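You operate a simulated robot arm through the tools that you are given. There is no shell and no other tool. Be economical: measure what you need, move in short steps, check, and stop when the job is done.

You are at the controls of a simulated robot arm. One attempt, no reset.

## Task
Stack two gauge blocks to 80 mm on the white square and bring the height gauge down on them.
Fine: the larger block goes below.

It is judged by the outcome, as a careful person would: the job done as asked, and still so three seconds after it is handed in. It fails if anything else is knocked over, pushed out of place, dropped, spilled or broken.

## Robot
A 6-joint arm with a two-finger parallel gripper, fixed in place. Base frame: the origin is at the foot of the arm, x ahead of it, y to its left, z up; the work surface is at about z = 880. Units: mm, rad, N and s.
With the tool pointing down near the work surface it reaches from about 360 to 820 mm from the base axis. Its first joint turns from -2.897 to 2.897 rad. Payload 3.91 kg.
The TCP is the grasp point between the finger pads, 30 mm short of the fingertips. In the tool frame z runs along the fingers and y along their closing line. The gripper opens to 110 mm. The fingers are 20 mm wide and 10 mm thick; the gripper's body (48 by 112 mm) begins 55 mm behind the TCP.
Orientation is that of the tool frame in the base frame, as a unit quaternion [x, y, z, w]. With the fingers straight down and closing along the base's y, the tool's x points along the base's -x, its y along +y and its z along -z.

## Interface
- The arm moves only by the tool step_arm. Its argument "deltas" is a list of rows, each a list of 7 numbers: the turn, a rotation vector about the tool's x, y, z in rad, then the shift along the tool's x, y, z in mm, then the opening, from 0 (shut) to 1 (fully open). In form: [[ax, ay, az, dx, dy, dz, hand], ...]. A call has 1 to 20 rows; each row shifts and turns the commanded pose from where the row before left it, along the tool's axes as they then stand. A row lasts 0.2 s, in which the tool goes at most 50 mm and 0.15 rad; a call with a longer step from one row to the next is refused whole, and so is a gripper value outside its range. Where a pose cannot be reached the arm comes as near as it can. A force on the tool above 40 N (or 10 N above the force at the start of the call, whichever is more), or a blocked arm, ends the call early, and 0.2 s more pass. Each finger travels about 45 mm/s and halts on what it meets, pressing with about 37 N; the grip force reading is that of the motor and also rises with nothing between the fingers. The clock runs only during rows and for 0.2 s after the last one: add rows that do not move to give the fingers time. The reply holds the time, the measured pose of the TCP, the force on the tool along the base axes, the opening and the grip force, in the units named above and with some noise, with the torque about the TCP (base axes, N m) and any sound that the robot's microphone picked up.
- Cameras (640 x 400 px; columns grow to the right, rows downward): "scene" is fixed at [48.4, 500.5, 1441.7]; the picture's right is [-0.25, -0.97, 0.00], its down [-0.56, 0.15, -0.82] and it looks along [0.79, -0.21, -0.58] (base axes); focal length 214 px, centre (320, 200). "wrist" rides on the gripper at [77, 7, -114] in the tool frame; the picture's right is [-0.09, 1.00, 0.00], its down [-0.80, -0.07, -0.59] and it looks along [-0.59, -0.05, 0.80] (tool axes); focal length 270 px, centre (320, 200). There is no depth. A picture from a camera that has moved, and an enlarged one, comes with that camera's place and axes in the base frame and with its lens.
- get_image(camera): a new picture of that camera. The clock stands still meanwhile.
- slide_trunk(by): slides the trunk up (or, below 0, down) by that many mm; the arm rides with it, the base frame stays. It gives what a move gives, with no picture.
- close_up(camera, box): a new picture of the part [left, top, right, bottom] of that camera's present view, enlarged. The clock stands still meanwhile.
- close_job(): hands the job in; it is judged then, once.

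Go step by step. Nothing tells you positions but the pictures and the camera data: compare them with the known pose of the tool, close in by small moves and look again before you grip or let go. The budget is 120 turns and 68 pictures, counting those below and the enlarged ones. Unless the task says otherwise, let go and move clear before handing in, and close with one line.

The tools are called as a command line: name --pt "numbers of a row" for each row, then --argument value for the rest, lists and objects as JSON in quotes. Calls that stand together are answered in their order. step_arm: Moves the arm, as the interface text tells. Its arguments: {"type":"object","properties":{"deltas":{"type":"array","items":{"type":"array","items":{"type":"number"}}}},"required":["deltas"]} The other tools are called the same way: slide_trunk (by) slides the trunk up or down; get_image (camera) takes a picture; close_up (camera, box) takes an enlarged picture of a part of a camera's view; close_job () hands the job in.

At the start:

```text
time: 0.0
eef_pos: [376.5, 326.8, 1361.8]
ee_rot: [0.0, 1.0, 0.0, 0.0]
ft_force: [-0.2, 0.2, 0.5]
ft_torque: [0.02, -0.01, -0.02]
grip_width: 109.9
gripper_force: 0.0
trunk travel left (down, up): [-550.0, 60.0]
```

scene: 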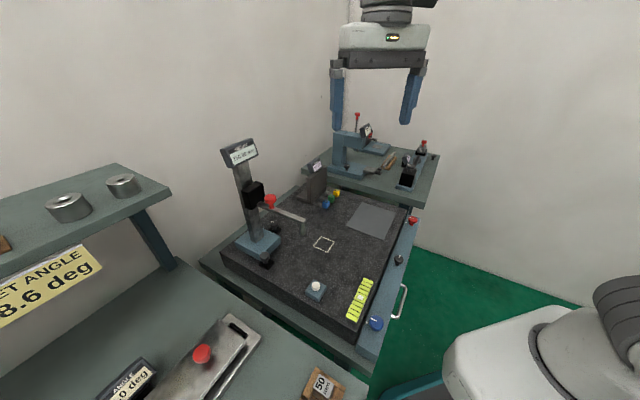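
wrist: 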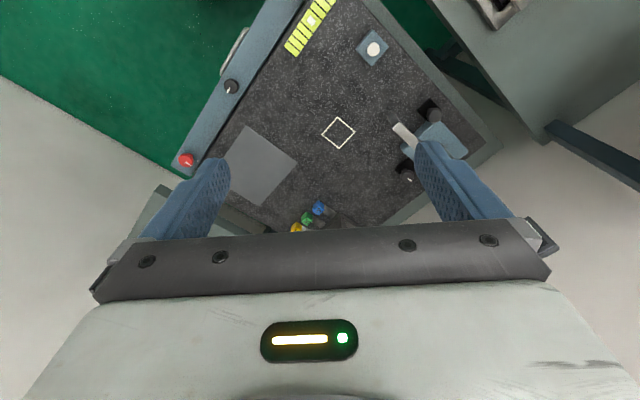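

I see a granite table with a height gauge, a white square, and side tables with other items; the gauge blocks aren't clear yet. I'll look at enlarged parts first.

close_up --camera "scene" --box '[200, 120, 440, 340]'

close_up --camera "scene" --box '[0, 160, 380, 400]'

close_up --camera "scene" --box '[300, 100, 450, 200]'

```text
1.82 times, centred on (320, 230) of scene
camera zoom: at [48.4, 500.5, 1441.7], right [-0.25, -0.97, 0.0], down [-0.56, 0.15, -0.82], along [0.79, -0.21, -0.58], focal length 390 px, centre (320, 146)
```

zoom: 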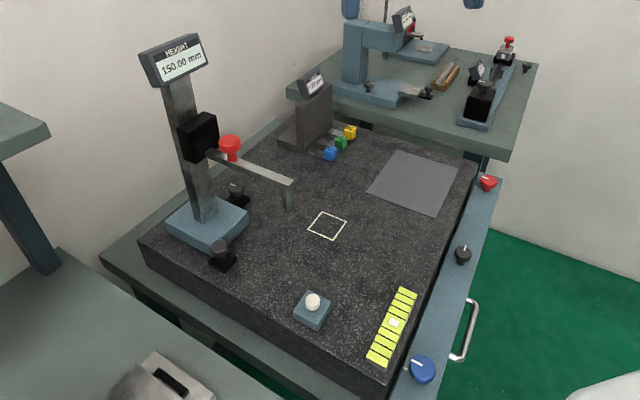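

```text
1.67 times, centred on (190, 280) of scene
camera zoom: at [48.4, 500.5, 1441.7], right [-0.25, -0.97, 0.0], down [-0.56, 0.15, -0.82], along [0.79, -0.21, -0.58], focal length 358 px, centre (537, 67)
```

zoom: 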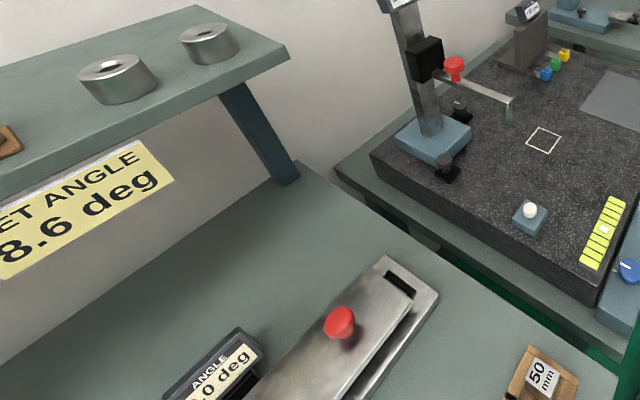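

```text
4.00 times, centred on (375, 150) of scene
camera zoom: at [48.4, 500.5, 1441.7], right [-0.25, -0.97, 0.0], down [-0.56, 0.15, -0.82], along [0.79, -0.21, -0.58], focal length 858 px, centre (100, 400)
```

zoom: 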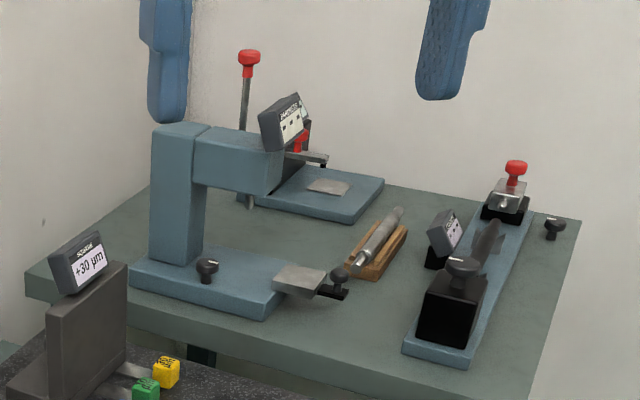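

The white square is at about (550, 354, 880). One block tray ("50 mm") is on the left table near (184, 461); I'll turn the hand to look that way.

step_arm --pt "0 0 0 20 10 0 1" --pt "0 0 0 20 10 0 1" --pt "0 0 0 20 10 0 1" --pt "0 0 -0.145 0 0 0 1" --pt "0 0 -0.145 0 0 0 1" --pt "0 0 -0.145 0 0 0 1" --pt "0 0 -0.145 0 0 0 1" --pt "0 0 -0.145 0 0 0 1" --pt "0 0 -0.145 0 0 0 1" --pt "0 0 -0.145 0 0 0 1" --pt "0 0 -0.145 0 0 0 1" --pt "0 0 -0.145 0 0 0 1" --pt "0 0 -0.145 0 0 0 1" --pt "0 0 -0.12 0 0 0 1" --pt "0 0 0 0 0 0 1"

get_image --camera "wrist"

get_image --camera "scene"

```text
time: 3.2
eef_pos: [316.7, 356.4, 1362.6]
ee_rot: [0.708, -0.706, 0.0, 0.0]
ft_force: [0.0, -0.2, 0.7]
ft_torque: [0.01, 0.0, -0.01]
grip_width: 110.2
gripper_force: 0.1
trunk travel left (down, up): [-550.0, 60.0]
```

```text
62 pictures are left
camera wrist: at [310.8, 278.9, 1476.5], right [-1.0, 0.09, 0.0], down [0.07, 0.8, 0.59], along [0.05, 0.59, -0.8], focal length 270 px, centre (320, 200)
```

wrist: 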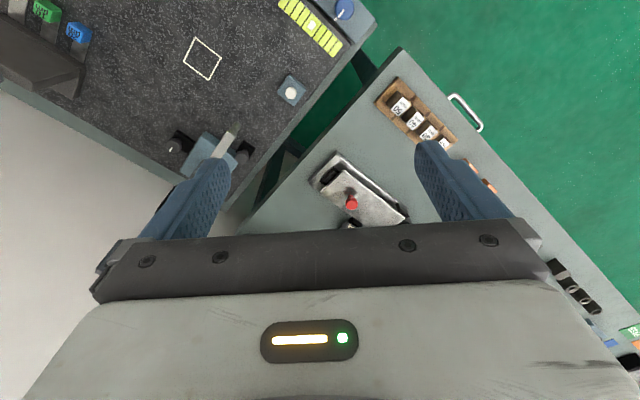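

```text
61 pictures are left
```

scene: 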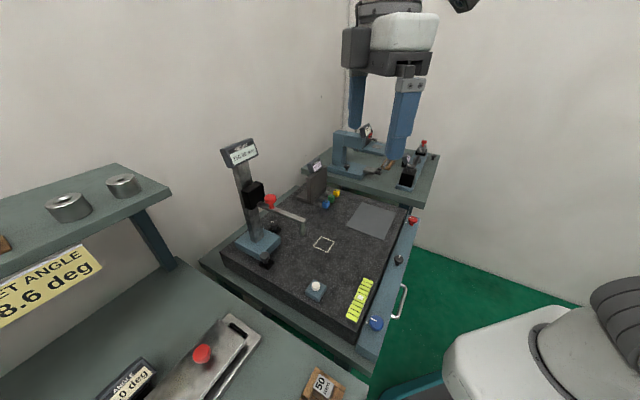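

A wooden tray of labelled blocks sits on the left table; I'll enlarge it.

close_up --camera "wrist" --box '[360, 60, 520, 160]'

close_up --camera "wrist" --box '[440, 140, 640, 400]'

```text
4.00 times, centred on (440, 110) of wrist
camera zoom: at [310.8, 278.9, 1476.5], right [-1.0, 0.09, 0.0], down [0.07, 0.8, 0.59], along [0.05, 0.59, -0.8], focal length 1081 px, centre (-160, 560)
```

zoom: 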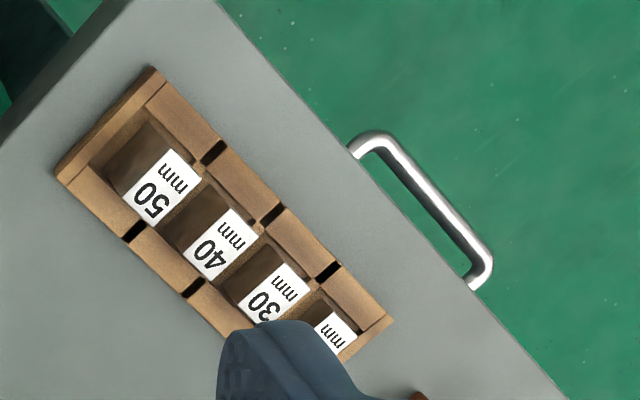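

```text
1.54 times, centred on (540, 270) of wrist
camera zoom: at [310.8, 278.9, 1476.5], right [-1.0, 0.09, 0.0], down [0.07, 0.8, 0.59], along [0.05, 0.59, -0.8], focal length 416 px, centre (-18, 92)
```

zoom: 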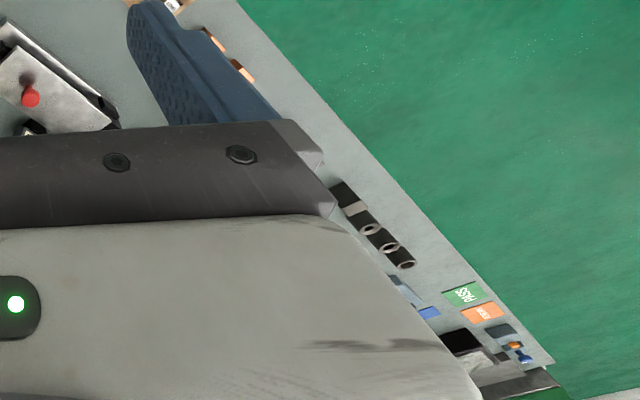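

The tray holds 50, 40, 30 and (likely) 20 mm blocks, running from about (184, 440) to (27, 571). 50 + 30 = 80 is the stack. I'll hover above the tray, aligned to it.

step_arm --pt "0 0 0 -13.25 19 25 1" --pt "0 0 0 -13.25 19 25 1" --pt "0 0 0 -13.25 19 25 1" --pt "0 0 0 -13.25 19 25 1" --pt "0 0 0 -13.25 19 25 1" --pt "0 0 0 -13.25 19 25 1" --pt "0 0 0 -13.25 19 25 1" --pt "0 0 0 -13.25 19 25 1" --pt "0 0 0.14 0 0 0 1" --pt "0 0 0.14 0 0 0 1" --pt "0 0 0.14 0 0 0 1" --pt "0 0 0.14 0 0 0 1" --pt "0 0 0.14 0 0 0 1" --pt "0 0 0 0 0 0 1"

get_image --camera "wrist"

get_image --camera "scene"

```text
time: 6.2
eef_pos: [165.4, 461.6, 1162.5]
ee_rot: [-0.421, 0.907, 0.0, 0.001]
ft_force: [-0.6, -0.5, 0.2]
ft_torque: [-0.01, 0.01, -0.02]
grip_width: 110.0
gripper_force: 0.1
trunk travel left (down, up): [-550.0, 60.0]
```

```text
58 pictures are left
camera wrist: at [110.9, 407.0, 1276.2], right [-0.7, 0.71, 0.0], down [0.57, 0.57, 0.59], along [0.42, 0.42, -0.8], focal length 270 px, centre (320, 200)
```

wrist: 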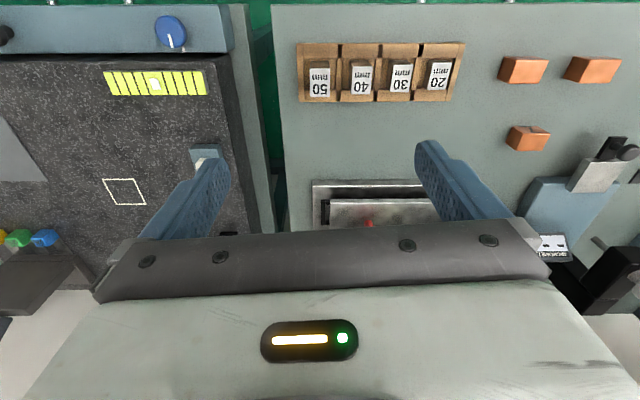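

```text
57 pictures are left
```

scene: 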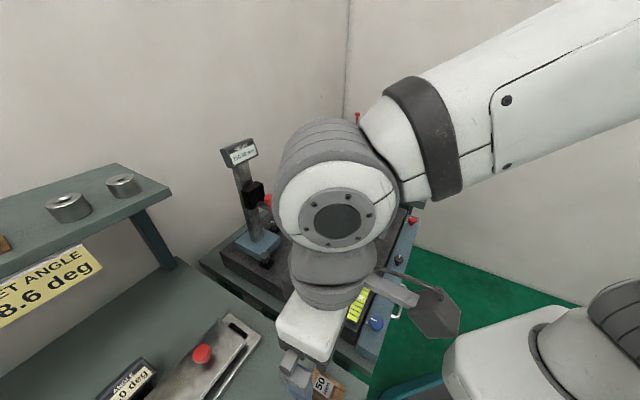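

Clear view now: 50, 40, 30, 20 in a tray. I'll enlarge to see clearances and label faces.

close_up --camera "wrist" --box '[286, 30, 482, 115]'

```text
3.27 times, centred on (384, 72) of wrist
camera zoom: at [110.9, 407.0, 1276.2], right [-0.7, 0.71, 0.0], down [0.57, 0.57, 0.59], along [0.42, 0.42, -0.8], focal length 883 px, centre (111, 616)
```

zoom: 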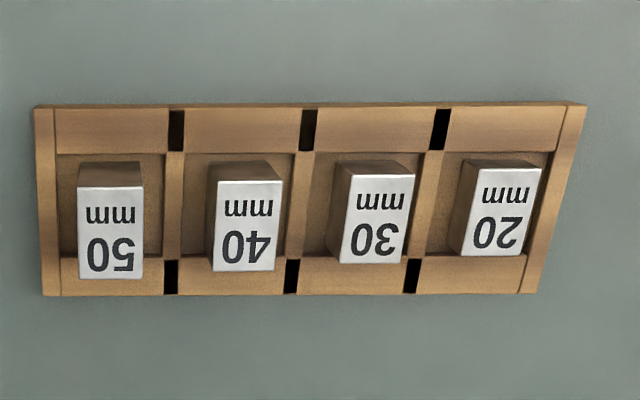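

The blocks stand with about 24 × 31 mm tops, so gripping across the tray looks easiest. Before picking, I'll look closely at the height gauge and how it works.

step_arm --pt "0 0 0 -9.5 -38.6 -11 1" --pt "0 0 0 -9.5 -38.6 -11 1" --pt "0 0 0 -9.5 -38.6 -11 1" --pt "0 0 0 -9.5 -38.6 -11 1" --pt "0 0 0 -9.5 -38.6 -11 1" --pt "0 0 0 -9.5 -38.6 -11 1" --pt "0 0 0 -9.5 -38.6 -11 1" --pt "0 0 0 -9.5 -38.6 -11 1" --pt "0 0 0 0 0 0 1"

get_image --camera "wrist"

close_up --camera "scene" --box '[200, 120, 360, 290]'

```text
time: 8.2
eef_pos: [451.7, 320.5, 1251.7]
ee_rot: [-0.422, 0.907, 0.001, 0.0]
ft_force: [0.2, -0.3, -0.5]
ft_torque: [0.04, -0.02, -0.01]
grip_width: 110.0
gripper_force: 0.0
trunk travel left (down, up): [-550.0, 60.0]
```

```text
55 pictures are left
camera wrist: at [397.2, 266.0, 1365.1], right [-0.71, 0.71, 0.0], down [0.57, 0.57, 0.59], along [0.42, 0.42, -0.8], focal length 270 px, centre (320, 200)
```

wrist: 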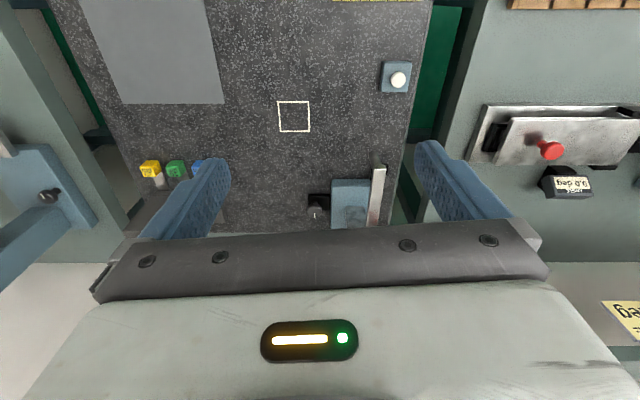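

```text
2.35 times, centred on (280, 205) of scene
camera zoom: at [48.4, 500.5, 1441.7], right [-0.25, -0.97, 0.0], down [-0.56, 0.15, -0.82], along [0.79, -0.21, -0.58], focal length 505 px, centre (414, 188)
```

zoom: 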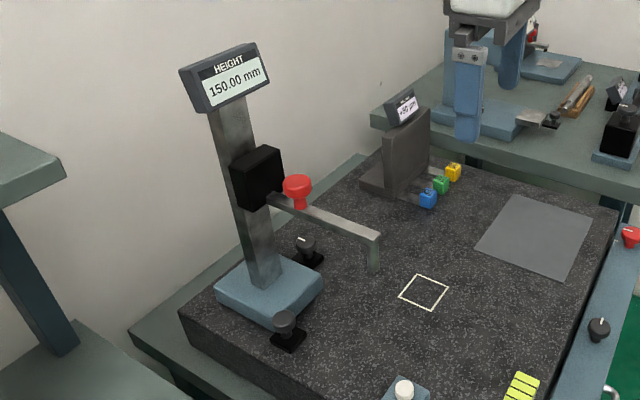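

The anvil looks to be about 120 mm to one side of the white square, so I need to understand how the gauge moves. I'll enlarge its base and clamps.

close_up --camera "wrist" --box '[230, 80, 430, 240]'

close_up --camera "scene" --box '[220, 170, 300, 280]'

```text
2.50 times, centred on (330, 160) of wrist
camera zoom: at [397.2, 266.0, 1365.1], right [-0.71, 0.71, 0.0], down [0.57, 0.57, 0.59], along [0.42, 0.42, -0.8], focal length 676 px, centre (295, 300)
```

zoom: 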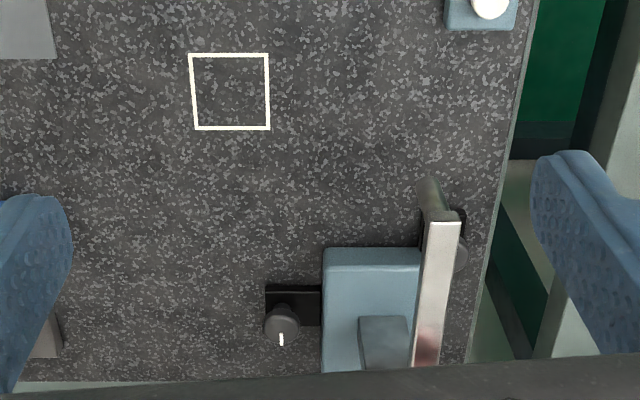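

```text
3.64 times, centred on (260, 225) of scene
camera zoom: at [48.4, 500.5, 1441.7], right [-0.25, -0.97, 0.0], down [-0.56, 0.15, -0.82], along [0.79, -0.21, -0.58], focal length 780 px, centre (538, 109)
```

zoom: 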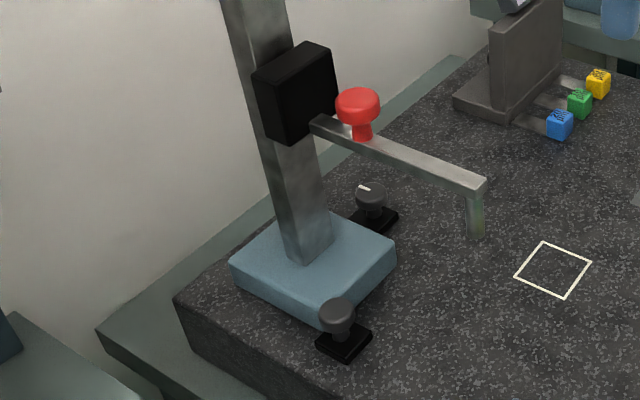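

The anvil sits near (466, 437, 1030) while the square is at (551, 353). The base has two knobbed plates beside it, so I'll look from closer, on the square side.

step_arm --pt "0 0 -0.14 0 0 0 1" --pt "0 0 -0.14 0 0 0 1" --pt "0 0 -0.14 0 0 0 1" --pt "0 0 -0.14 0 0 0 1" --pt "0 0 -0.14 0 0 0 1" --pt "0 0 -0.085 0 0 0 1" --pt "0 0 0 -12.9 -24.7 29 1" --pt "0 0 0 -12.9 -24.7 29 1" --pt "0 0 0 -12.9 -24.7 29 1" --pt "0 0 0 -12.9 -24.7 29 1" --pt "0 0 0 -12.9 -24.7 29 1" --pt "0 0 0 -12.9 -24.7 29 1" --pt "0 0 0 -12.9 -24.7 29 1" --pt "0 0 0 -12.9 -24.7 29 1" --pt "0 0 0 0 0 0 1"

get_image --camera "wrist"

```text
time: 11.4
eef_pos: [639.1, 440.6, 1017.3]
ee_rot: [0.736, -0.677, 0.0, 0.001]
ft_force: [0.1, -0.9, 0.4]
ft_torque: [-0.02, -0.01, -0.08]
grip_width: 109.9
gripper_force: 0.0
trunk travel left (down, up): [-550.0, 60.0]
```

```text
51 pictures are left
camera wrist: at [638.6, 362.5, 1131.8], right [-1.0, 0.0, 0.0], down [0.0, 0.8, 0.59], along [0.0, 0.59, -0.8], focal length 270 px, centre (320, 200)
```

wrist: 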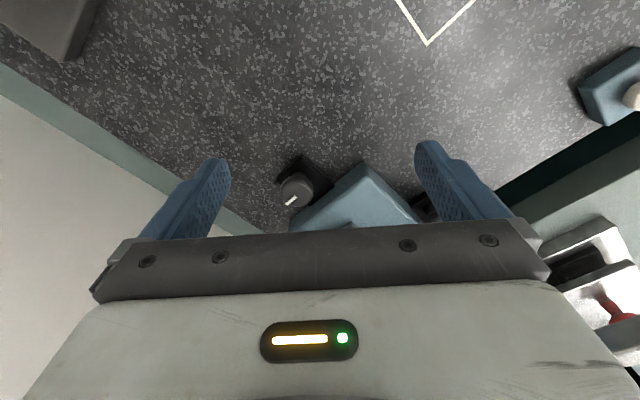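

The gripper hides most of the base; I'll back off and tilt to look more horizontally at it.

step_arm --pt "0 0 0 30 0 0 1" --pt "0 0 0 30 0 0 1" --pt "0 0 0 30 0 0 1" --pt "0 -0.14 0 0 0 0 1" --pt "0 -0.14 0 0 0 0 1" --pt "0 -0.14 0 0 0 0 1" --pt "0 -0.14 0 0 0 0 1" --pt "0 0 0 0 0 0 1"

get_image --camera "wrist"

```text
time: 13.2
eef_pos: [646.3, 350.4, 1018.1]
ee_rot: [0.708, -0.649, -0.205, -0.187]
ft_force: [0.2, 0.3, -0.9]
ft_torque: [0.01, 0.01, -0.01]
grip_width: 110.2
gripper_force: 0.1
trunk travel left (down, up): [-550.0, 60.0]
```

```text
50 pictures are left
camera wrist: at [650.7, 224.2, 1074.0], right [-1.0, -0.01, 0.05], down [0.04, 0.37, 0.93], along [-0.03, 0.93, -0.37], focal length 270 px, centre (320, 200)
```

wrist: 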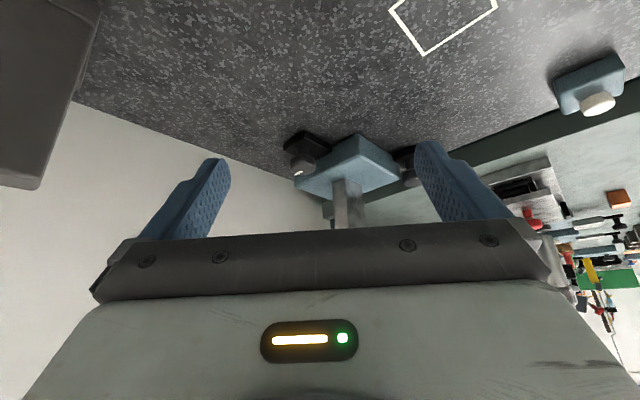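

close_up --camera "wrist" --box '[260, 110, 440, 230]'

close_up --camera "scene" --box '[225, 210, 315, 280]'

```text
3.33 times, centred on (350, 170) of wrist
camera zoom: at [650.7, 224.2, 1074.0], right [-1.0, -0.01, 0.05], down [0.04, 0.37, 0.93], along [-0.03, 0.93, -0.37], focal length 901 px, centre (220, 300)
```

zoom: 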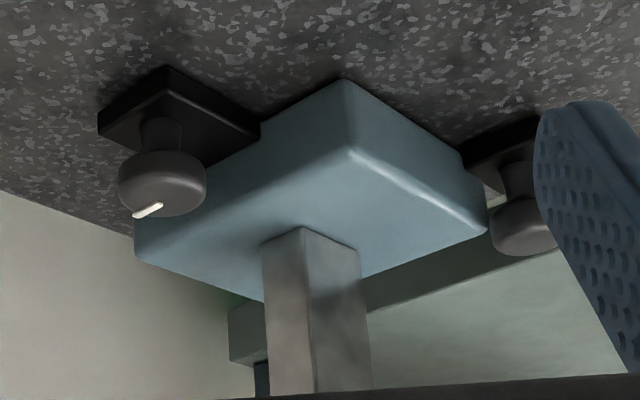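

```text
5.71 times, centred on (270, 245) of scene
camera zoom: at [48.4, 500.5, 1441.7], right [-0.25, -0.97, 0.0], down [-0.56, 0.15, -0.82], along [0.79, -0.21, -0.58], focal length 1226 px, centre (606, -57)
```

zoom: 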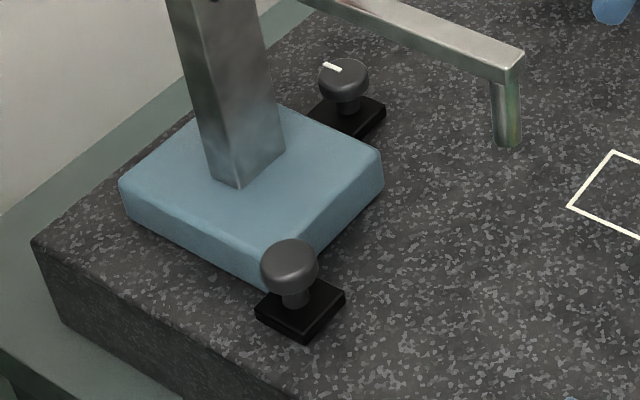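

The square, gauge and tray all lie at 45° to the base axes, and the anvil is purely sideways (118 mm) from the square, so the gauge base presumably slides sideways. First the blocks: I'll go above the 50 mm block at about (166, 463, top 934).

step_arm --pt "0 0.14 0 0 0 0 1" --pt "0 0.14 0 0 0 0 1" --pt "0 0.14 0 0 0 0 1" --pt "0 0.14 0 0 0 0 1" --pt "0 0 0 0 0 -40 1" --pt "0 0 0 0 0 -40 1" --pt "0 0 0 0 0 -40 1" --pt "0 0 0 0 0 -40 1" --pt "0 0 -0.14 0 0 0 1" --pt "0 0 -0.14 0 0 0 1" --pt "0 0 -0.14 0 0 0 1" --pt "0 0 -0.14 0 0 0 1" --pt "0 0 -0.14 0 0 0 1" --pt "0 0 0 0 0 0 1"

step_arm --pt "0 0 0 -35 21.57 0 1" --pt "0 0 0 -35 21.57 0 1" --pt "0 0 0 -35 21.57 0 1" --pt "0 0 0 -35 21.57 0 1" --pt "0 0 0 -35 21.57 0 1" --pt "0 0 0 -35 21.57 0 1" --pt "0 0 0 -35 21.57 0 1" --pt "0 0 0 -35 21.57 0 1" --pt "0 0 0 -35 21.57 0 1" --pt "0 0 0 -35 21.57 0 1" --pt "0 0 0 -35 21.57 0 1" --pt "0 0 0 -35 21.57 0 1" --pt "0 0 0 0 0 30 0.7" --pt "0 0 0 0 0 30 0.7" --pt "0 0 0 0 0 30 0.7" --pt "0 0 0 0 0 30 0.7" --pt "0 0 0 0 0 0 0.7"

get_image --camera "wrist"

```text
time: 16.2
eef_pos: [645.8, 350.3, 1178.8]
ee_rot: [0.924, -0.383, 0.0, 0.0]
ft_force: [0.0, 0.0, 0.2]
ft_torque: [0.0, 0.0, -0.02]
grip_width: 109.9
gripper_force: 0.1
trunk travel left (down, up): [-550.0, 60.0]
```

```text
time: 19.8
eef_pos: [164.9, 463.9, 1057.4]
ee_rot: [0.924, -0.383, -0.001, 0.0]
ft_force: [0.1, -0.9, 0.1]
ft_torque: [0.03, -0.01, -0.03]
grip_width: 77.2
gripper_force: 0.1
trunk travel left (down, up): [-550.0, 60.0]
```

```text
47 pictures are left
camera wrist: at [216.0, 404.8, 1171.7], right [-0.77, -0.64, 0.0], down [-0.52, 0.62, 0.59], along [-0.38, 0.46, -0.8], focal length 270 px, centre (320, 200)
```

wrist: 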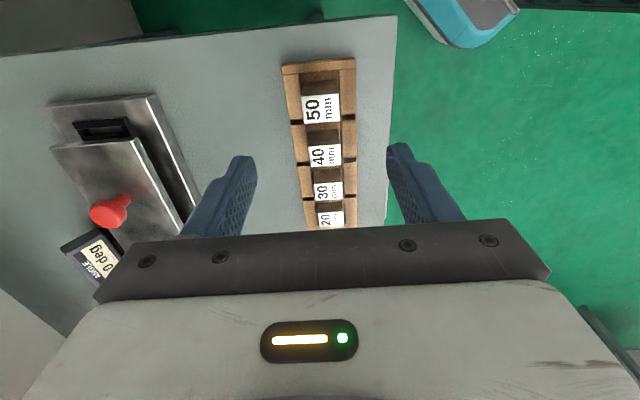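

close_up --camera "wrist" --box '[260, 50, 400, 150]'

```text
4.00 times, centred on (330, 100) of wrist
camera zoom: at [216.0, 404.8, 1171.7], right [-0.77, -0.64, 0.0], down [-0.52, 0.62, 0.59], along [-0.38, 0.46, -0.8], focal length 1081 px, centre (280, 600)
```

zoom: 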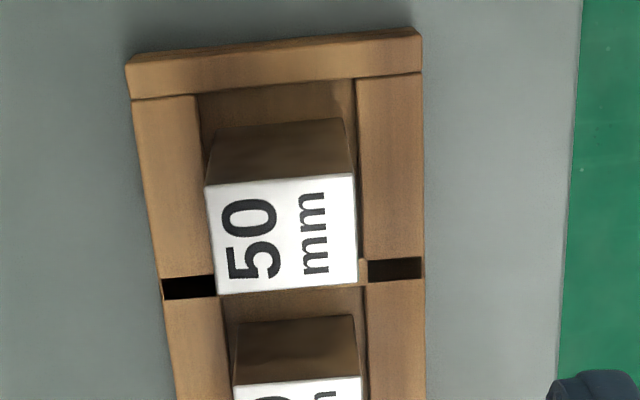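

Block 50 is centred under the hand within 2 mm, and the grip is across the tray. Descending so the fingertips stay above the tray walls.

step_arm --pt "0 0 0 1 -1 25 0.6" --pt "0 0 0 0 0 25 0.6" --pt "0 0 0 0 0 25 0.6" --pt "0 0 0 0 0 20 0.6" --pt "0 0 0 0 0 12 0.6" --pt "0 0 0 0 0 10 0.6" --pt "0 0 0 0 0 0 0.6"

get_image --camera "wrist"

close_up --camera "scene" --box '[260, 330, 380, 400]'

```text
time: 21.4
eef_pos: [167.7, 464.3, 940.9]
ee_rot: [0.924, -0.383, 0.0, 0.0]
ft_force: [0.4, -0.6, 0.1]
ft_torque: [-0.01, -0.01, 0.01]
grip_width: 65.9
gripper_force: 0.0
trunk travel left (down, up): [-550.0, 60.0]
```

```text
45 pictures are left
camera wrist: at [217.7, 404.9, 1054.8], right [-0.77, -0.64, 0.0], down [-0.52, 0.62, 0.59], along [-0.38, 0.46, -0.8], focal length 270 px, centre (320, 200)
```

wrist: 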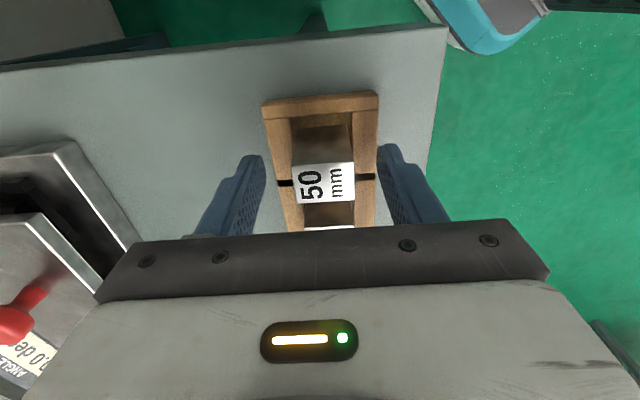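

```text
5.33 times, centred on (320, 365) of scene
camera zoom: at [48.4, 500.5, 1441.7], right [-0.25, -0.97, 0.0], down [-0.56, 0.15, -0.82], along [0.79, -0.21, -0.58], focal length 1144 px, centre (320, -680)
```

zoom: 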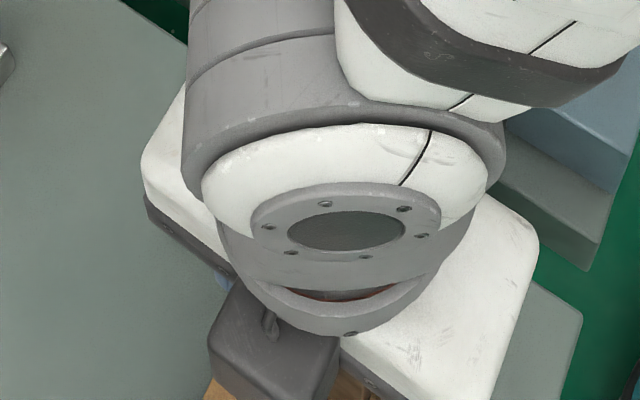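

Well centred. Small correction, 5 mm lower, then close on the block.

step_arm --pt "0 0 0 -1 1.5 5 0.6" --pt "0 0 0 0 0 0 0.4" --pt "0 0 0 0 0 0 0.2" --pt "0 0 0 0 0 0 0" --pt "0 0 0 0 0 0 0" --pt "0 0 0 0 0 0 0" --pt "0 0 0 0 0 0 0"

```text
time: 23.0
eef_pos: [165.6, 464.5, 935.2]
ee_rot: [0.924, -0.383, 0.0, 0.0]
ft_force: [-0.5, -1.3, 0.6]
ft_torque: [-0.05, 0.02, -0.04]
grip_width: 31.8
gripper_force: 37.3
trunk travel left (down, up): [-550.0, 60.0]
```

Gripped (31.8 mm wide). Lifting straight up.

step_arm --pt "0 0 0 0 0 -5 0" --pt "0 0 0 0 0 -15 0" --pt "0 0 0 0 0 -25 0" --pt "0 0 0 0 0 -30 0" --pt "0 0 0 0 0 -30 0" --pt "0 0 0 0 0 -30 0" --pt "0 0 0 0 0 -30 0" --pt "0 0 0 0 0 0 0"

get_image --camera "wrist"

```text
time: 24.8
eef_pos: [165.8, 465.8, 1101.2]
ee_rot: [0.924, -0.383, 0.0, 0.0]
ft_force: [-0.3, 0.0, -3.8]
ft_torque: [-0.03, -0.02, -0.01]
grip_width: 32.0
gripper_force: 37.6
trunk travel left (down, up): [-550.0, 60.0]
```

```text
43 pictures are left
camera wrist: at [215.2, 405.7, 1214.9], right [-0.77, -0.64, 0.0], down [-0.52, 0.62, 0.59], along [-0.38, 0.46, -0.8], focal length 270 px, centre (320, 200)
```

wrist: 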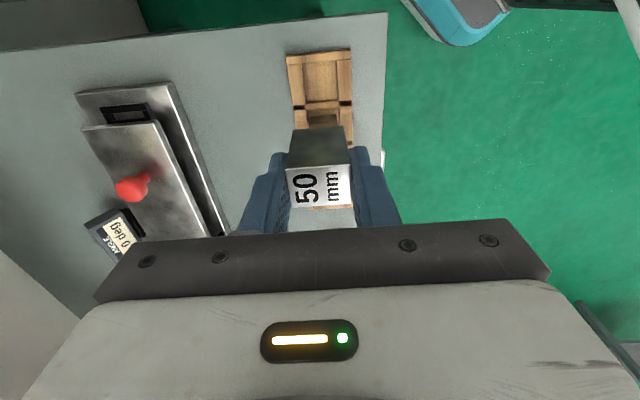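

The 50 block is upright and centred in the fingers. Carrying it high over to the white square.

step_arm --pt "0 0 0 0 0 -25 0" --pt "0 0 0 0 0 -20 0" --pt "0 0 0 17.6 -9.6 0 0" --pt "0 0 0 35.2 -19.2 0 0" --pt "0 0 0 35.2 -19.2 0 0" --pt "0 0 0 35.2 -19.2 0 0" --pt "0 0 0 35.2 -19.2 0 0" --pt "0 0 0 35.2 -19.2 0 0" --pt "0 0 0 35.2 -19.2 0 0" --pt "0 0 0 35.2 -19.2 0 0" --pt "0 0 0 35.2 -19.2 0 0" --pt "0 0 0 35.2 -19.2 0 0" --pt "0 0 0 17.6 -9.6 0 0" --pt "0 0 0 0 0 30 0" --pt "0 0 0 0 0 30 0" --pt "0 0 0 0 0 30 0" --pt "0 0 0 0 0 0 0"

get_image --camera "wrist"

close_up --camera "scene" --box '[220, 120, 400, 290]'

```text
time: 28.4
eef_pos: [550.2, 351.3, 1055.6]
ee_rot: [0.924, -0.383, 0.0, 0.001]
ft_force: [0.5, -0.2, -2.7]
ft_torque: [0.02, 0.0, -0.02]
grip_width: 31.8
gripper_force: 37.5
trunk travel left (down, up): [-550.0, 60.0]
```

```text
42 pictures are left
camera wrist: at [600.5, 291.1, 1169.4], right [-0.77, -0.64, 0.0], down [-0.52, 0.62, 0.59], along [-0.38, 0.46, -0.8], focal length 270 px, centre (320, 200)
```

wrist: 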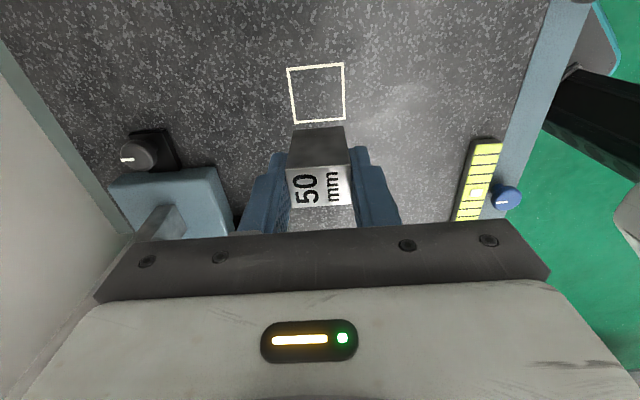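

```text
2.35 times, centred on (310, 205) of scene
camera zoom: at [48.4, 500.5, 1441.7], right [-0.25, -0.97, 0.0], down [-0.56, 0.15, -0.82], along [0.79, -0.21, -0.58], focal length 505 px, centre (344, 188)
```

zoom: 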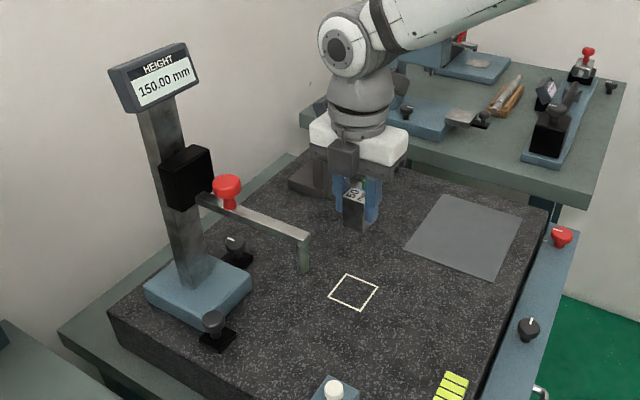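

Square centre is about (551.5, 352); the hand is within 2 mm. Descending to just above the surface and checking.

step_arm --pt "0 0 0 0.4 -1.4 25 0" --pt "0 0 0 0 0 25 0" --pt "0 0 0 0 0 25 0" --pt "0 0 0 0 0 20 0" --pt "0 0 0 0 0 12 0" --pt "0 0 0 0 0 0 0"

close_up --camera "wrist" --box '[240, 60, 400, 220]'

close_up --camera "scene" --box '[280, 190, 370, 260]'

```text
time: 29.8
eef_pos: [551.6, 352.0, 948.8]
ee_rot: [0.924, -0.382, 0.001, 0.0]
ft_force: [-0.7, -0.5, -1.6]
ft_torque: [-0.01, 0.0, -0.03]
grip_width: 31.9
gripper_force: 36.9
trunk travel left (down, up): [-550.0, 60.0]
```

```text
2.50 times, centred on (320, 140) of wrist
camera zoom: at [602.3, 291.5, 1062.6], right [-0.77, -0.64, 0.0], down [-0.52, 0.62, 0.59], along [-0.38, 0.46, -0.8], focal length 676 px, centre (320, 350)
```

zoom: 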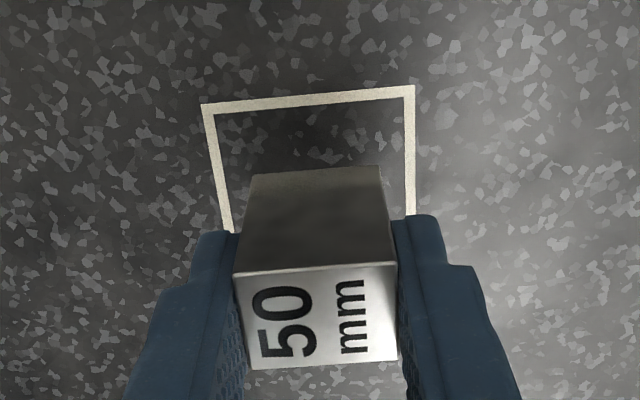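

```text
5.71 times, centred on (325, 225) of scene
camera zoom: at [48.4, 500.5, 1441.7], right [-0.25, -0.97, 0.0], down [-0.56, 0.15, -0.82], along [0.79, -0.21, -0.58], focal length 1226 px, centre (291, 57)
```

zoom: 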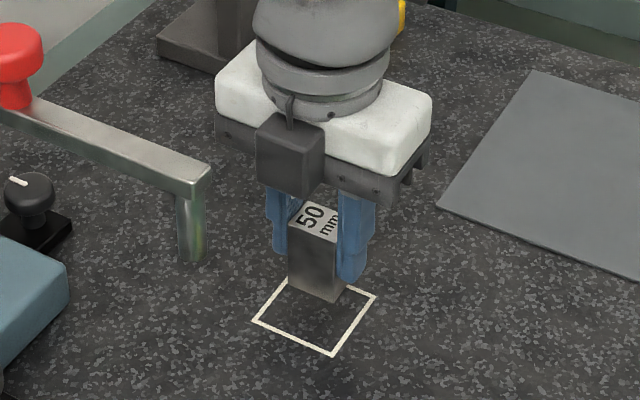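

Aligned over the square. Lowering gently to contact.

step_arm --pt "0 0 0 0 0 5 0" --pt "0 0 0 0 0 4 0" --pt "0 0 0 0 0 2 0" --pt "0 0 0 0 0 1.5 0" --pt "0 0 0 0 0 1 0" --pt "0 0 0 0 0 1 0" --pt "0 0 0 0 0 0 0"

```text
time: 31.4
eef_pos: [552.1, 352.0, 933.7]
ee_rot: [0.923, -0.384, 0.0, 0.0]
ft_force: [-0.7, -0.8, -2.5]
ft_torque: [-0.05, 0.03, 0.0]
grip_width: 31.8
gripper_force: 37.1
trunk travel left (down, up): [-550.0, 60.0]
```

step_arm --pt "0 0 0 0 0 1 0" --pt "0 0 0 0 0 1 0" --pt "0 0 0 0 0 0 0"

```text
time: 32.2
eef_pos: [551.3, 352.1, 931.8]
ee_rot: [0.924, -0.383, 0.0, 0.001]
ft_force: [-0.8, 0.8, -4.0]
ft_torque: [0.01, 0.02, -0.01]
grip_width: 31.7
gripper_force: 37.3
trunk travel left (down, up): [-550.0, 60.0]
```

step_arm --pt "0 0 0 0 0 1 0" --pt "0 0 0 0 0 0 0"

step_arm --pt "0 0 0 0 0 1 0" --pt "0 0 0 0 0 0 0"

close_up --camera "scene" --box '[280, 190, 370, 260]'

```text
time: 32.8
eef_pos: [552.8, 351.2, 930.7]
ee_rot: [0.923, -0.384, -0.001, 0.0]
ft_force: [0.0, -0.3, -2.9]
ft_torque: [-0.01, 0.04, -0.01]
grip_width: 31.8
gripper_force: 37.0
trunk travel left (down, up): [-550.0, 60.0]
```

```text
time: 33.4
eef_pos: [552.7, 351.2, 930.2]
ee_rot: [0.924, -0.383, 0.0, 0.0]
ft_force: [0.5, -0.1, -2.8]
ft_torque: [-0.01, 0.02, -0.02]
grip_width: 31.8
gripper_force: 36.9
trunk travel left (down, up): [-550.0, 60.0]
```

```text
5.71 times, centred on (325, 225) of scene
camera zoom: at [48.4, 500.5, 1441.7], right [-0.25, -0.97, 0.0], down [-0.56, 0.15, -0.82], along [0.79, -0.21, -0.58], focal length 1226 px, centre (291, 57)
```

zoom: 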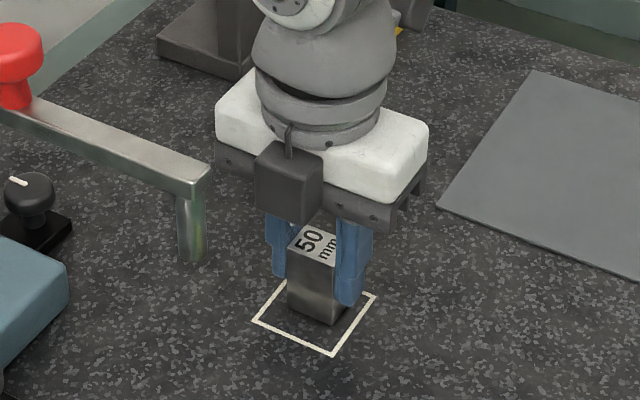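

step_arm --pt "0 0 0 0 0 0.8 0" --pt "0 0 0 0 0 0 0"

step_arm --pt "0 0 0 0 0 0.8 0" --pt "0 0 0 0 0 0 0"

step_arm --pt "0 0 0 0 0 0.8 0" --pt "0 0 0 0 0 0 0"

```text
time: 34.0
eef_pos: [552.1, 351.7, 929.7]
ee_rot: [0.924, -0.383, 0.0, 0.0]
ft_force: [0.1, 1.2, -3.2]
ft_torque: [-0.01, 0.01, 0.03]
grip_width: 31.8
gripper_force: 36.6
trunk travel left (down, up): [-550.0, 60.0]
```

```text
time: 34.6
eef_pos: [551.8, 352.2, 928.2]
ee_rot: [0.924, -0.383, 0.0, 0.0]
ft_force: [-0.5, -0.6, -4.2]
ft_torque: [0.01, -0.05, -0.01]
grip_width: 31.7
gripper_force: 36.6
trunk travel left (down, up): [-550.0, 60.0]
```

```text
time: 35.2
eef_pos: [551.5, 351.3, 928.2]
ee_rot: [0.924, -0.382, 0.0, 0.0]
ft_force: [1.0, 0.1, -3.1]
ft_torque: [0.03, -0.05, 0.02]
grip_width: 32.0
gripper_force: 37.0
trunk travel left (down, up): [-550.0, 60.0]
```

step_arm --pt "0 0 0 0 0 1 0" --pt "0 0 0 0 0 0 0"

step_arm --pt "0 0 0 0 0 1 0" --pt "0 0 0 0 0 0 0"

close_up --camera "wrist" --box '[240, 60, 400, 220]'

```text
time: 35.8
eef_pos: [551.5, 351.0, 928.4]
ee_rot: [0.924, -0.382, 0.0, 0.0]
ft_force: [0.7, -1.0, 3.3]
ft_torque: [-0.08, 0.04, -0.02]
grip_width: 31.5
gripper_force: 36.5
trunk travel left (down, up): [-550.0, 60.0]
```

```text
time: 36.4
eef_pos: [551.8, 351.0, 928.8]
ee_rot: [0.924, -0.383, 0.001, -0.001]
ft_force: [2.6, 0.5, 12.4]
ft_torque: [-0.21, 0.09, 0.02]
grip_width: 31.9
gripper_force: 36.3
trunk travel left (down, up): [-550.0, 60.0]
```

```text
2.50 times, centred on (320, 140) of wrist
camera zoom: at [601.4, 292.0, 1042.0], right [-0.77, -0.64, 0.0], down [-0.52, 0.62, 0.59], along [-0.38, 0.46, -0.8], focal length 676 px, centre (320, 350)
```

zoom: 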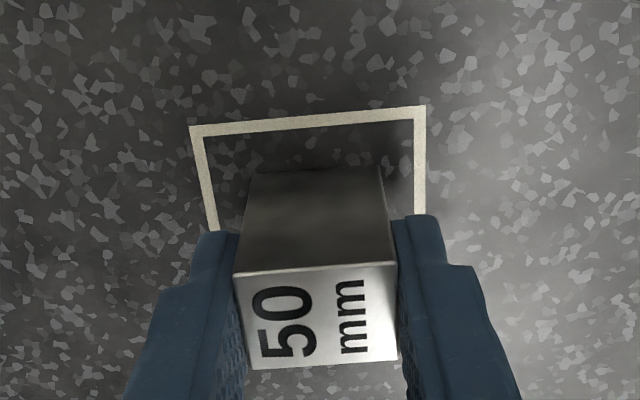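

Block 50 is down (contact at TCP z 928.5) and centred. Relieving the pressure, opening, and rising clear.

step_arm --pt "0 0 0 0 0 -1.7 0" --pt "0 0 0 0 0 0 0.15" --pt "0 0 0 0 0 0 0.35" --pt "0 0 0 0 0 0 0.55" --pt "0 0 0 0 0 0 0.6" --pt "0 0 0 0 0 0 0.6" --pt "0 0 0 0 0 -20 0.6" --pt "0 0 0 0 0 -30 0.6" --pt "0 0 0 0 0 -40 0.6" --pt "0 0 0 0 0 -40 0.6" --pt "0 0 0 0 0 -40 0.6" --pt "0 0 0 0 0 -40 0.6" --pt "0 0 0 0 0 0 0.6"

get_image --camera "wrist"

```text
time: 39.2
eef_pos: [551.1, 351.5, 1136.1]
ee_rot: [0.924, -0.382, 0.0, 0.0]
ft_force: [-0.3, 0.2, 0.3]
ft_torque: [0.0, -0.02, -0.02]
grip_width: 65.9
gripper_force: 0.0
trunk travel left (down, up): [-550.0, 60.0]
```

```text
36 pictures are left
camera wrist: at [601.4, 292.1, 1251.7], right [-0.77, -0.64, 0.0], down [-0.52, 0.62, 0.59], along [-0.38, 0.46, -0.8], focal length 270 px, centre (320, 200)
```

wrist: 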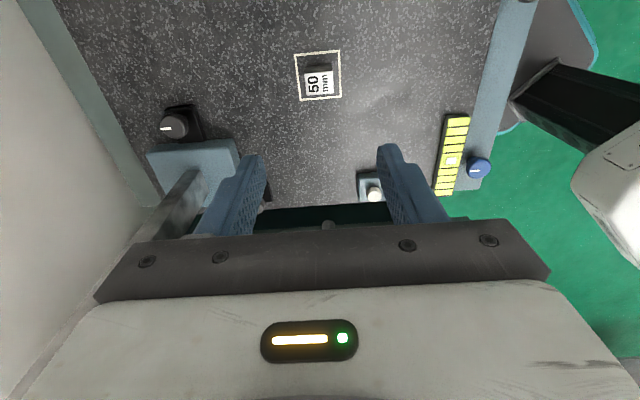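

50 mm block stands inside the square. Now going over the 30 mm block at about (94, 536).

step_arm --pt "0 0 0 -37.8 16.06 0 0.6" --pt "0 0 0 -37.8 16.06 0 0.6" --pt "0 0 0 -37.8 16.06 0 0.6" --pt "0 0 0 -37.8 16.06 0 0.6" --pt "0 0 0 -37.8 16.06 0 0.6" --pt "0 0 0 -37.8 16.06 0 0.6" --pt "0 0 0 -37.8 16.06 0 0.6" --pt "0 0 0 -37.8 16.06 0 0.6" --pt "0 0 0 -37.8 16.06 0 0.6" --pt "0 0 0 -37.8 16.06 0 0.6" --pt "0 0 0 -37.8 16.06 0 0.6" --pt "0 0 0 -37.8 16.06 0 0.6" --pt "0 0 0 0 0 40 0.6" --pt "0 0 0 0 0 40 0.6" --pt "0 0 0 0 0 40 0.6" --pt "0 0 0 0 0 30 0.6" --pt "0 0 0 0 0 0 0.6"

get_image --camera "wrist"

```text
time: 42.8
eef_pos: [93.5, 535.4, 988.7]
ee_rot: [0.924, -0.383, 0.001, 0.0]
ft_force: [0.4, 0.4, 0.6]
ft_torque: [0.02, 0.02, -0.01]
grip_width: 65.9
gripper_force: 0.1
trunk travel left (down, up): [-550.0, 60.0]
```

```text
35 pictures are left
camera wrist: at [143.5, 476.5, 1102.4], right [-0.77, -0.64, 0.0], down [-0.52, 0.62, 0.59], along [-0.38, 0.46, -0.8], focal length 270 px, centre (320, 200)
```

wrist: 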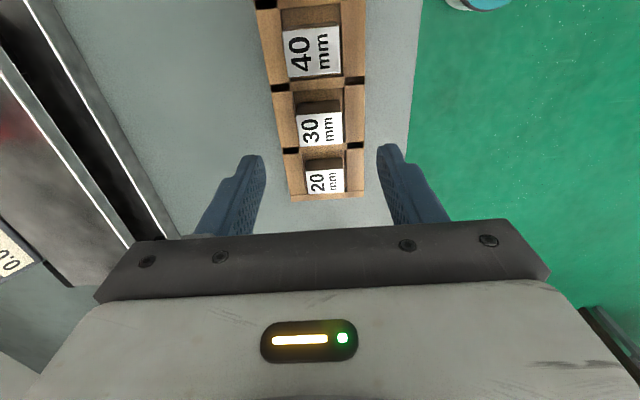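

Nearly centred on the 30 block. Small correction and descend to a shallow grip height.

step_arm --pt "0 0 0 3.3 0.2 20 0.6" --pt "0 0 0 0 0 20 0.6" --pt "0 0 0 0 0 10 0.6" --pt "0 0 0 0 0 7 0.6" --pt "0 0 0 0 0 0 0.6"

close_up --camera "wrist" --box '[220, 60, 420, 230]'

```text
time: 44.0
eef_pos: [97.0, 534.0, 930.3]
ee_rot: [0.923, -0.384, 0.0, 0.001]
ft_force: [-0.7, 0.0, -0.5]
ft_torque: [0.0, 0.01, 0.01]
grip_width: 65.9
gripper_force: 0.0
trunk travel left (down, up): [-550.0, 60.0]
```

```text
2.35 times, centred on (320, 145) of wrist
camera zoom: at [146.5, 474.1, 1045.2], right [-0.77, -0.64, 0.0], down [-0.52, 0.62, 0.59], along [-0.38, 0.46, -0.8], focal length 636 px, centre (320, 329)
```

zoom: 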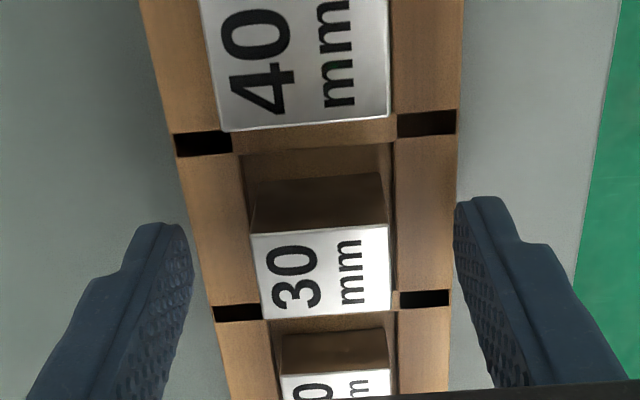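

Centred within 1.5 mm. Closing on it.

step_arm --pt "0 0 0 -0.7 1.2 0 0.6" --pt "0 0 0 0 0 0 0.4" --pt "0 0 0 0 0 0 0.25" --pt "0 0 0 0 0 0 0" --pt "0 0 0 0 0 0 0" --pt "0 0 0 0 0 0 0" --pt "0 0 0 0 0 0 0"

```text
time: 45.6
eef_pos: [94.4, 531.8, 930.3]
ee_rot: [0.924, -0.383, 0.0, 0.0]
ft_force: [-0.2, 0.3, 0.8]
ft_torque: [-0.03, -0.01, 0.02]
grip_width: 31.7
gripper_force: 37.2
trunk travel left (down, up): [-550.0, 60.0]
```

Gripped at 31.7 mm. Lifting and checking.

step_arm --pt "0 0 0 0 0 -5 0" --pt "0 0 0 0 0 -15 0" --pt "0 0 0 0 0 -30 0" --pt "0 0 0 0 0 -40 0" --pt "0 0 0 0 0 -40 0" --pt "0 0 0 0 0 -40 0" --pt "0 0 0 0 0 -40 0" --pt "0 0 0 0 0 0 0"

get_image --camera "wrist"

```text
time: 47.4
eef_pos: [95.5, 534.7, 1141.2]
ee_rot: [0.924, -0.383, 0.0, 0.0]
ft_force: [0.7, -0.1, -1.4]
ft_torque: [0.01, 0.0, 0.01]
grip_width: 31.2
gripper_force: 36.5
trunk travel left (down, up): [-550.0, 60.0]
```

```text
33 pictures are left
camera wrist: at [145.0, 474.7, 1254.9], right [-0.77, -0.64, 0.0], down [-0.52, 0.62, 0.59], along [-0.38, 0.46, -0.8], focal length 270 px, centre (320, 200)
```

wrist: 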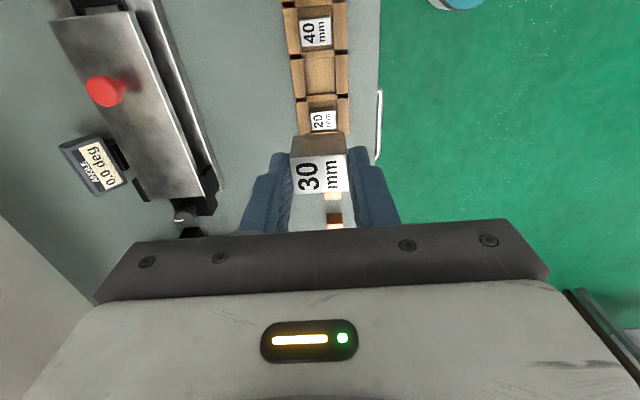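

30 block held square and centred. Carrying it over the 50 block.

step_arm --pt "0 0 0 37.67 -16.07 0 0" --pt "0 0 0 37.67 -16.07 0 0" --pt "0 0 0 37.67 -16.07 0 0" --pt "0 0 0 37.67 -16.07 0 0" --pt "0 0 0 37.67 -16.07 0 0" --pt "0 0 0 37.67 -16.07 0 0" --pt "0 0 0 37.67 -16.07 0 0" --pt "0 0 0 37.67 -16.07 0 0" --pt "0 0 0 37.67 -16.07 0 0" --pt "0 0 0 37.67 -16.07 0 0" --pt "0 0 0 37.67 -16.07 0 0" --pt "0 0 0 37.67 -16.07 0 0" --pt "0 0 0 0 0 40 0" --pt "0 0 0 0 0 40 0" --pt "0 0 0 0 0 40 0" --pt "0 0 0 0 0 25 0" --pt "0 0 0 0 0 0 0" --pt "0 0 0 0 0 0 0"

close_up --camera "wrist" --box '[240, 60, 400, 220]'

close_up --camera "scene" --box '[280, 190, 370, 260]'

```text
time: 51.2
eef_pos: [552.3, 349.3, 995.8]
ee_rot: [0.924, -0.382, 0.0, 0.0]
ft_force: [0.1, -0.3, -2.6]
ft_torque: [0.01, 0.04, -0.01]
grip_width: 31.4
gripper_force: 36.5
trunk travel left (down, up): [-550.0, 60.0]
```

```text
2.50 times, centred on (320, 140) of wrist
camera zoom: at [601.5, 290.5, 1110.0], right [-0.77, -0.64, 0.0], down [-0.52, 0.62, 0.59], along [-0.38, 0.46, -0.8], focal length 676 px, centre (320, 350)
```

zoom: 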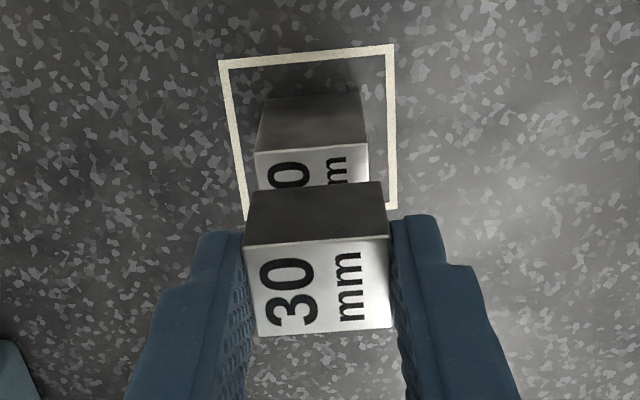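

```text
5.71 times, centred on (325, 225) of scene
camera zoom: at [48.4, 500.5, 1441.7], right [-0.25, -0.97, 0.0], down [-0.56, 0.15, -0.82], along [0.79, -0.21, -0.58], focal length 1226 px, centre (291, 57)
```

zoom: 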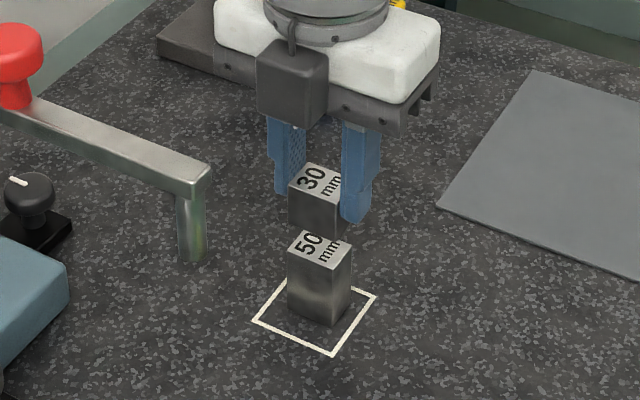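

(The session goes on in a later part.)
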